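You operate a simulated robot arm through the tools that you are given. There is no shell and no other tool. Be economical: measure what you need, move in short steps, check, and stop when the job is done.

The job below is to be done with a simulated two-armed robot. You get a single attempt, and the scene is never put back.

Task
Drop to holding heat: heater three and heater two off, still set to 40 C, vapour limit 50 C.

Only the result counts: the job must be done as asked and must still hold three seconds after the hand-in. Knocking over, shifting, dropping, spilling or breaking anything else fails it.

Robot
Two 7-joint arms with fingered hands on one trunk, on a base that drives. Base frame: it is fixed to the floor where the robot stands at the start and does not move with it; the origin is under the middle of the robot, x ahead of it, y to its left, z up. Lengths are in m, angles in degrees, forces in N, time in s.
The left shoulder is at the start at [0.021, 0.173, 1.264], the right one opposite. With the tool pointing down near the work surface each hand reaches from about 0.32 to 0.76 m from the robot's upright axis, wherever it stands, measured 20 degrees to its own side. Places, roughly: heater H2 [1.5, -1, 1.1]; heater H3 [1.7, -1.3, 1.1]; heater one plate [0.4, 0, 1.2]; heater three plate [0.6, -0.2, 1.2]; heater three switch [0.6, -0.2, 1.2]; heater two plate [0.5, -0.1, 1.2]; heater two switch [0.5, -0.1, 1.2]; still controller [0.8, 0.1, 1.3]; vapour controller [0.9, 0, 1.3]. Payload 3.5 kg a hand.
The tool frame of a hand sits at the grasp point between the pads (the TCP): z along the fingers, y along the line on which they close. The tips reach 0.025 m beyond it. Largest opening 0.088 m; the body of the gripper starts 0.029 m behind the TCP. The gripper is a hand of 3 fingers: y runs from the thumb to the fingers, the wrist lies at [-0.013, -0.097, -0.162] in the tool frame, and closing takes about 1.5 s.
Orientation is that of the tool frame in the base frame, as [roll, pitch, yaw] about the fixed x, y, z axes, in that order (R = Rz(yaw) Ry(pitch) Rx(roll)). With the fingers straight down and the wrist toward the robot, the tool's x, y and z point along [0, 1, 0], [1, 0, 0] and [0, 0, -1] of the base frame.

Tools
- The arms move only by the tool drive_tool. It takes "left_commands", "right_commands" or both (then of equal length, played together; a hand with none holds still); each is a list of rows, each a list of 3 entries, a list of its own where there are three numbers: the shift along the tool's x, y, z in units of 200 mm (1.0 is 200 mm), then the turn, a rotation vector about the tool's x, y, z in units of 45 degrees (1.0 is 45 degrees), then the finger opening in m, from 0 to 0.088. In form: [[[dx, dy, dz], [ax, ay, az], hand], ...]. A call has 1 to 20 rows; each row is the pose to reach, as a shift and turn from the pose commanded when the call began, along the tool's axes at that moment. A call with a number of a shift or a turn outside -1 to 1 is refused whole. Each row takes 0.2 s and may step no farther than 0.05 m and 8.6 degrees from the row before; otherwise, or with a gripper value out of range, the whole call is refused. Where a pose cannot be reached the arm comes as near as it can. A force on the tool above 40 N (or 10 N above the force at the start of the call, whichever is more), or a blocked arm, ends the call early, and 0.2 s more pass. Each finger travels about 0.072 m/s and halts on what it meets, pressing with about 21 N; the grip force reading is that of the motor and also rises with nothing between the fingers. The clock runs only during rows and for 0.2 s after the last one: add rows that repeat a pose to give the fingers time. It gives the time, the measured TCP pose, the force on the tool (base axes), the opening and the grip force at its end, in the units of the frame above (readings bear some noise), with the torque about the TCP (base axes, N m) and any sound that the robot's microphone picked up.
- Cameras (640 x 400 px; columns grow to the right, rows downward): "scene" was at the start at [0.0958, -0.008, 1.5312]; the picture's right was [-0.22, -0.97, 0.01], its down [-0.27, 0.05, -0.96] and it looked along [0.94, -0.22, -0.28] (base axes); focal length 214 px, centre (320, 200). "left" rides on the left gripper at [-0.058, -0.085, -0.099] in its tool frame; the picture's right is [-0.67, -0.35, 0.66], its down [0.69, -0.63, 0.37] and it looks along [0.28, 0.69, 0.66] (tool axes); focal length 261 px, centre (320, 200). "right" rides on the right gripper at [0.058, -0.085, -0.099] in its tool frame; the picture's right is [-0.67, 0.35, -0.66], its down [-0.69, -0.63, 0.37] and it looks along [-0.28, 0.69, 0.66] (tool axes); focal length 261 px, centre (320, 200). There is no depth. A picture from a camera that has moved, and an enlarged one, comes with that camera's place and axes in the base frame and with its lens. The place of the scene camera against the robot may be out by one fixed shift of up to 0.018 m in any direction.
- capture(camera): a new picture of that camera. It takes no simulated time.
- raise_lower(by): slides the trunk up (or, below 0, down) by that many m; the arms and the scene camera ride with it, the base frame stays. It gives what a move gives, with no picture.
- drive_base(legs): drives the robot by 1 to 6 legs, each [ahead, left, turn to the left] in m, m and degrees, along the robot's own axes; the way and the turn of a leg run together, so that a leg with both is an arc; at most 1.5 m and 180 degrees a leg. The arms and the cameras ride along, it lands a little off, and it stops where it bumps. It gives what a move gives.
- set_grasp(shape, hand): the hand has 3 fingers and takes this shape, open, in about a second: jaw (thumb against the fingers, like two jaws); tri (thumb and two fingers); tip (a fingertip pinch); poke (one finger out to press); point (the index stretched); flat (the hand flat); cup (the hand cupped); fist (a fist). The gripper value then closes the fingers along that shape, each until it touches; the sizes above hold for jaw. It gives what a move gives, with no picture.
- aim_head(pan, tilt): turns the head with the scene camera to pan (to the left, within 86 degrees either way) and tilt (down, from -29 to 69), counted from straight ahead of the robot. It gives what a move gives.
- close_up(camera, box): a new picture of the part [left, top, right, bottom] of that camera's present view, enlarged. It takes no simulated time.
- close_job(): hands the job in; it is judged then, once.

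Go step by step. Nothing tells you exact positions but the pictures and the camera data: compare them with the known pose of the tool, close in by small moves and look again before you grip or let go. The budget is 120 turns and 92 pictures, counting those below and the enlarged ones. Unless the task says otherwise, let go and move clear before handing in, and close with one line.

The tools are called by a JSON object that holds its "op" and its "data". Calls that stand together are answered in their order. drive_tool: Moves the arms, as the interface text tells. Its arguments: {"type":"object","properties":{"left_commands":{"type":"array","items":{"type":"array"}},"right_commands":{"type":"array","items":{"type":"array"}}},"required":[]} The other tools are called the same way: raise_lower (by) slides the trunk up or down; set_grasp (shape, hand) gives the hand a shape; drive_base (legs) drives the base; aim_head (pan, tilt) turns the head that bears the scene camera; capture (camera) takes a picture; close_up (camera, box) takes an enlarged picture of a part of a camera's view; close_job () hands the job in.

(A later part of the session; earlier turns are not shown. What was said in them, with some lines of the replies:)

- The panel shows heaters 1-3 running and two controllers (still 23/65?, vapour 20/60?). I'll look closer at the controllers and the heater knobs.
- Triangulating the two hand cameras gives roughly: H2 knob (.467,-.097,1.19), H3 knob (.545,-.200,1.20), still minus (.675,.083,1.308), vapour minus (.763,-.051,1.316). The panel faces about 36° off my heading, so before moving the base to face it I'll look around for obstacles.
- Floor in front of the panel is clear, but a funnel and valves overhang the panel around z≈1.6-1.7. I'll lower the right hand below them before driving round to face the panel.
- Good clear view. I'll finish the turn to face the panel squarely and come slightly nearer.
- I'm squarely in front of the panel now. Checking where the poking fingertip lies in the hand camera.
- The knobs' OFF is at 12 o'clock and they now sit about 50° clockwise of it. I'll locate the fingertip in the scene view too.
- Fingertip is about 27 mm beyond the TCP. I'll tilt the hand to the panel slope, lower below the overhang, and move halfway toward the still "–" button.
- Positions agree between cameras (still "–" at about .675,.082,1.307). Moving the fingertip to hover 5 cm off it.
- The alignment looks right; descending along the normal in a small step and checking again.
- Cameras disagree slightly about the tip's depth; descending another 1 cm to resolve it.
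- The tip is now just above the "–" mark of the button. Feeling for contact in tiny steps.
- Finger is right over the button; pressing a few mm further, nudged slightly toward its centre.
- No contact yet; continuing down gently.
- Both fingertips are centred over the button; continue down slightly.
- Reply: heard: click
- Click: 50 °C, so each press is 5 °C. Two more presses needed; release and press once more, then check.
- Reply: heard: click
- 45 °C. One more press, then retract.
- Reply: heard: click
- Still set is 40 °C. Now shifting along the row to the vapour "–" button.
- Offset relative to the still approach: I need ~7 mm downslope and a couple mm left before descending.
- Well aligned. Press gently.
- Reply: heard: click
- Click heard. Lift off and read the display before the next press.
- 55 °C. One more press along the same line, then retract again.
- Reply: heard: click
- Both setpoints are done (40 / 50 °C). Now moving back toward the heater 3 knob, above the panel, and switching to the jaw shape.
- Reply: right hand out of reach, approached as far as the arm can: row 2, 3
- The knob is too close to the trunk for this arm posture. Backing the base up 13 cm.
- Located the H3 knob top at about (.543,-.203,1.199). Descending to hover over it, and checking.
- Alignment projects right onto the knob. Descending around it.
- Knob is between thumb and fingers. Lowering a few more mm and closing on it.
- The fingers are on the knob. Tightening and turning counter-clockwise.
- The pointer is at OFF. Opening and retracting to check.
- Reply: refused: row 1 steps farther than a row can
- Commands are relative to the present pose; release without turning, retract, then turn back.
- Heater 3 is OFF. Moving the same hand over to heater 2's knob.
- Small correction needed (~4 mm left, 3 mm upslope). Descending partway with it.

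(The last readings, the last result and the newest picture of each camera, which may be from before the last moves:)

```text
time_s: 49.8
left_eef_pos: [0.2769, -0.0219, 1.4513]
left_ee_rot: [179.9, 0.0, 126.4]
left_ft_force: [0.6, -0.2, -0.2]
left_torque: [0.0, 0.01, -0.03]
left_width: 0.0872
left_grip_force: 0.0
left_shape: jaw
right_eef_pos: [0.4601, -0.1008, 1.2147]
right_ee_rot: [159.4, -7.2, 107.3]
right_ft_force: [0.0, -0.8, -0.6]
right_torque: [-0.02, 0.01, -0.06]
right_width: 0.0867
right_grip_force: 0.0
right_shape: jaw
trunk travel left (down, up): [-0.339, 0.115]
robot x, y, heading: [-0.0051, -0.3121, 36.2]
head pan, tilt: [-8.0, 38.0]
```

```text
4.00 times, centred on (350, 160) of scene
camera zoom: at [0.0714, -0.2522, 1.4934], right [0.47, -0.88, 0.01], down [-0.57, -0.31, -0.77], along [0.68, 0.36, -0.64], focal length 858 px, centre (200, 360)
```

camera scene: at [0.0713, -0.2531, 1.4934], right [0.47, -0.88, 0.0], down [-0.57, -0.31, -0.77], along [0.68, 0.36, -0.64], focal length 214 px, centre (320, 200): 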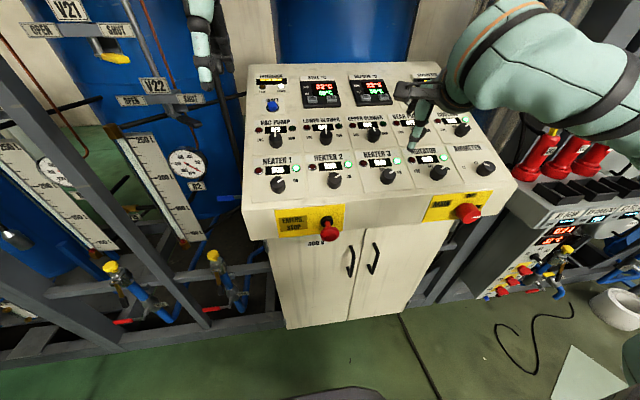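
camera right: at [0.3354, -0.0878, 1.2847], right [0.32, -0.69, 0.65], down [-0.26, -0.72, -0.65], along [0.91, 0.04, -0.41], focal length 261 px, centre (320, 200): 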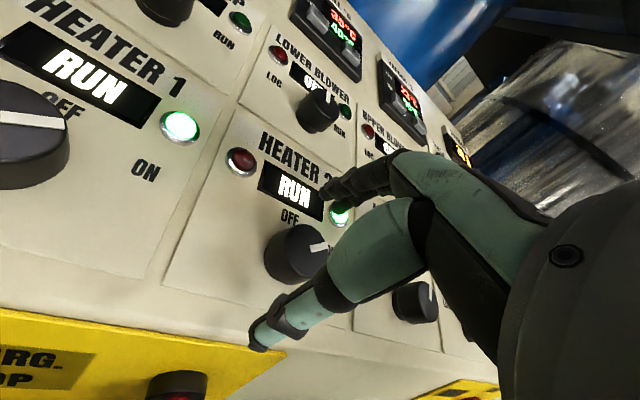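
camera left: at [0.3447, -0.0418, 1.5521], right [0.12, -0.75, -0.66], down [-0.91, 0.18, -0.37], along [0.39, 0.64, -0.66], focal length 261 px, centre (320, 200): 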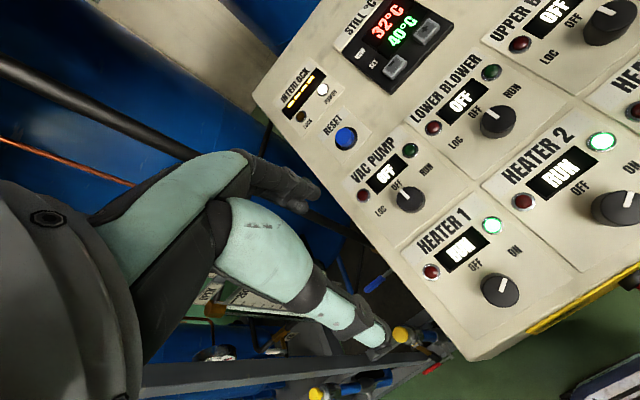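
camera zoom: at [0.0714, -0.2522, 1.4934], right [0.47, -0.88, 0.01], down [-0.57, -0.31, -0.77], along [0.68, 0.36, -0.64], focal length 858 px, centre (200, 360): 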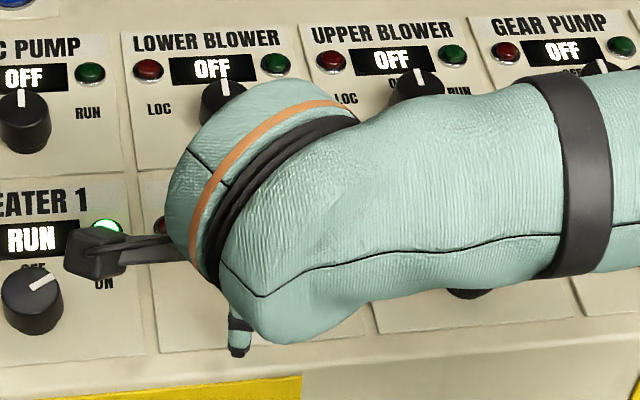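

Alignment matches the H3 approach. Going down 18 mm, closing and tightening.

{"op": "drive_tool", "data": {"right_commands": [[[0, 0, 0.03], [0, 0, 0], 0.087], [[0, 0, 0.06], [0, 0, 0], 0.087], [[0, 0, 0.087], [0, 0, 0], 0.087], [[0, 0, 0.087], [0, 0, 0], 0.06], [[0, 0, 0.087], [0, 0, 0], 0.045], [[0, 0, 0.087], [0, 0, 0], 0.036], [[0, 0, 0.087], [0, 0, 0], 0.03], [[0, 0, 0.087], [0, 0, 0], 0.026], [[0, 0, 0.087], [0, 0, 0], 0.026]]}}

{"op": "close_up", "data": {"camera": "right", "box": [220, 120, 460, 360]}}

```text
time_s: 51.8
left_eef_pos: [0.2768, -0.0219, 1.4529]
left_ee_rot: [-179.9, 0.1, 126.3]
left_ft_force: [0.7, -0.5, 0.0]
left_torque: [-0.03, -0.01, 0.02]
left_width: 0.0872
left_grip_force: 0.1
left_shape: jaw
right_eef_pos: [0.4644, -0.0975, 1.1993]
right_ee_rot: [159.5, -7.3, 107.2]
right_ft_force: [2.5, 0.6, -0.3]
right_torque: [0.01, -0.03, 0.0]
right_width: 0.028
right_grip_force: 21.1
right_shape: jaw
trunk travel left (down, up): [-0.339, 0.115]
robot x, y, heading: [-0.0065, -0.3124, 36.1]
head pan, tilt: [-8.0, 38.0]
```

```text
1.67 times, centred on (340, 240) of right
camera zoom: at [0.3407, -0.0846, 1.2688], right [0.32, -0.69, 0.65], down [-0.26, -0.72, -0.65], along [0.91, 0.04, -0.41], focal length 434 px, centre (287, 133)
```

zoom: 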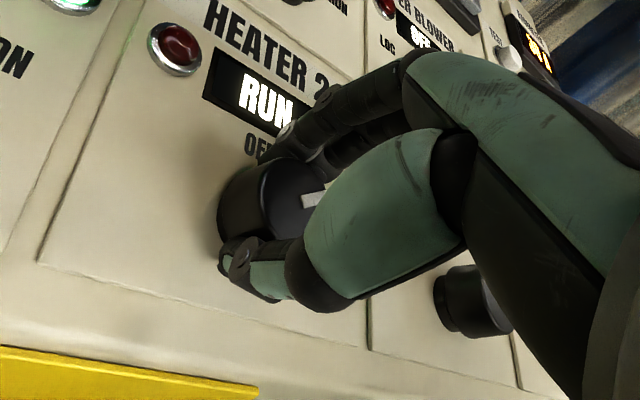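

Gripped just like heater 3; turning counter-clockwise the same amount.

{"op": "drive_tool", "data": {"right_commands": [[[0, 0, 0], [0, 0, 0], 0.02], [[0, 0, 0], [0, 0, 0], 0.018], [[0, 0, 0], [0, 0, -0.17], 0.018], [[0, 0, 0], [0, 0, -0.34], 0.018], [[0, 0, 0], [0, 0, -0.51], 0.018], [[0, 0, 0], [0, 0, -0.68], 0.018], [[0, 0, 0], [0, 0, -0.84], 0.018], [[0, 0, 0], [0, 0, -1.0], 0.018], [[0, 0, 0], [0, 0, -1.0], 0.018]]}}

{"op": "close_up", "data": {"camera": "scene", "box": [270, 110, 430, 210]}}

```text
time_s: 53.8
left_eef_pos: [0.2763, -0.0239, 1.4519]
left_ee_rot: [-180.0, 0.0, 126.2]
left_ft_force: [-0.5, 0.5, 1.4]
left_torque: [0.03, 0.02, -0.02]
left_width: 0.0873
left_grip_force: 0.1
left_shape: jaw
right_eef_pos: [0.4647, -0.0988, 1.1982]
right_ee_rot: [160.1, 9.0, 149.5]
right_ft_force: [0.1, -5.4, -0.9]
right_torque: [-0.14, 0.02, -0.02]
right_width: 0.0273
right_grip_force: 20.8
right_shape: jaw
trunk travel left (down, up): [-0.339, 0.115]
robot x, y, heading: [-0.0054, -0.3118, 36.4]
head pan, tilt: [-8.0, 38.0]
```

```text
4.00 times, centred on (350, 160) of scene
camera zoom: at [0.0718, -0.254, 1.4934], right [0.47, -0.88, 0.0], down [-0.57, -0.31, -0.77], along [0.68, 0.36, -0.64], focal length 858 px, centre (200, 360)
```

zoom: 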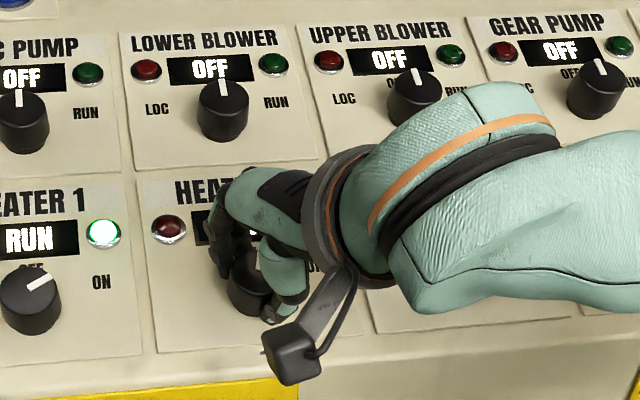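

Releasing and retracting well clear, then checking everything.

{"op": "drive_tool", "data": {"right_commands": [[[0, 0, 0], [0, 0, 0], 0.05], [[0, 0, 0], [0, 0, 0], 0.087], [[0, 0, 0], [0, 0, 0], 0.087], [[0, 0, 0], [0, 0, 0], 0.087], [[0, 0, -0.1], [0, 0, 0], 0.087], [[0, 0, -0.2], [0, 0, 0], 0.087], [[0, 0, -0.3], [0, 0, 0.17], 0.087], [[0, 0, -0.45], [0, 0, 0.34], 0.087], [[0, 0, -0.6], [0, 0, 0.4], 0.087], [[-0.2, 0, -0.7], [0, 0, 0.4], 0.087], [[-0.4, 0, -0.7], [0, 0, 0.4], 0.087], [[-0.6, 0, -0.7], [0, 0, 0.4], 0.087]]}}

{"op": "close_up", "data": {"camera": "scene", "box": [230, 50, 510, 225]}}

```text
time_s: 56.4
left_eef_pos: [0.2767, -0.0224, 1.4522]
left_ee_rot: [180.0, -0.1, 126.4]
left_ft_force: [0.3, 0.9, 0.4]
left_torque: [0.0, -0.01, 0.01]
left_width: 0.0873
left_grip_force: 0.0
left_shape: jaw
right_eef_pos: [0.5263, -0.1895, 1.3479]
right_ee_rot: [158.4, 2.5, 132.5]
right_ft_force: [-0.5, 0.0, -0.9]
right_torque: [-0.03, 0.02, 0.01]
right_width: 0.087
right_grip_force: 0.1
right_shape: jaw
trunk travel left (down, up): [-0.339, 0.115]
robot x, y, heading: [-0.0074, -0.3117, 36.3]
head pan, tilt: [-8.0, 38.0]
```

```text
2.29 times, centred on (370, 138) of scene
camera zoom: at [0.0721, -0.253, 1.4933], right [0.47, -0.88, 0.0], down [-0.57, -0.31, -0.76], along [0.68, 0.36, -0.64], focal length 490 px, centre (206, 343)
```

zoom: 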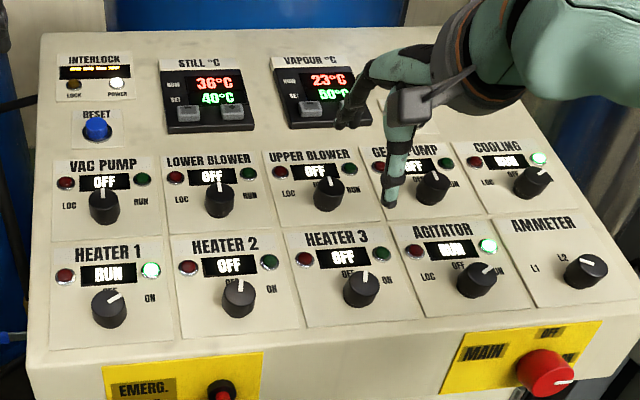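

Heaters 2 and 3 show OFF and heater 1 still runs. A last close read of the setpoints and the interlock.

{"op": "drive_base", "data": {"legs": [[-0.1, 0, 0]]}}

{"op": "close_up", "data": {"camera": "scene", "box": [240, 40, 432, 160]}}

```text
time_s: 57.5
left_eef_pos: [0.2, -0.0774, 1.4502]
left_ee_rot: [-179.8, 0.0, 126.3]
left_ft_force: [-0.7, 0.6, 0.3]
left_torque: [-0.02, 0.03, -0.02]
left_width: 0.0875
left_grip_force: 0.1
left_shape: jaw
right_eef_pos: [0.4489, -0.244, 1.3453]
right_ee_rot: [158.7, 2.6, 132.5]
right_ft_force: [-0.1, -0.1, -1.0]
right_torque: [0.02, 0.01, -0.05]
right_width: 0.0864
right_grip_force: 0.0
right_shape: jaw
trunk travel left (down, up): [-0.339, 0.115]
robot x, y, heading: [-0.0815, -0.3664, 36.4]
head pan, tilt: [-8.0, 38.0]
```

```text
3.33 times, centred on (336, 100) of scene
camera zoom: at [-0.0034, -0.3077, 1.4928], right [0.47, -0.88, 0.01], down [-0.57, -0.31, -0.76], along [0.67, 0.36, -0.65], focal length 715 px, centre (267, 533)
```

zoom: 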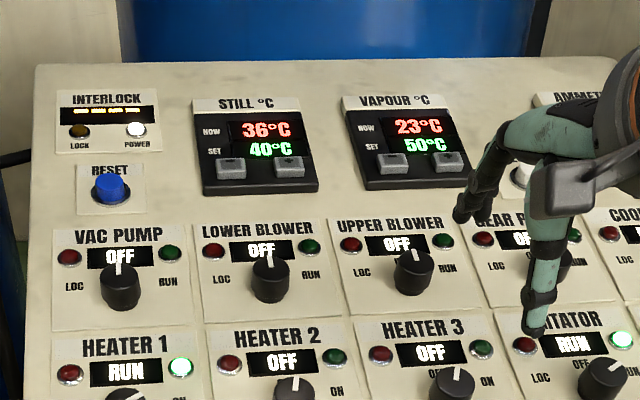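

Everything reads as asked, and the hand is clear of the panel. Handing in.

{"op": "close_job", "data": {}}

```text
The job is handed in.
```

Heaters three and two are off, the still is set to 40 °C, the vapour limit is at 50 °C, and the job is handed in with the hand clear of the panel.
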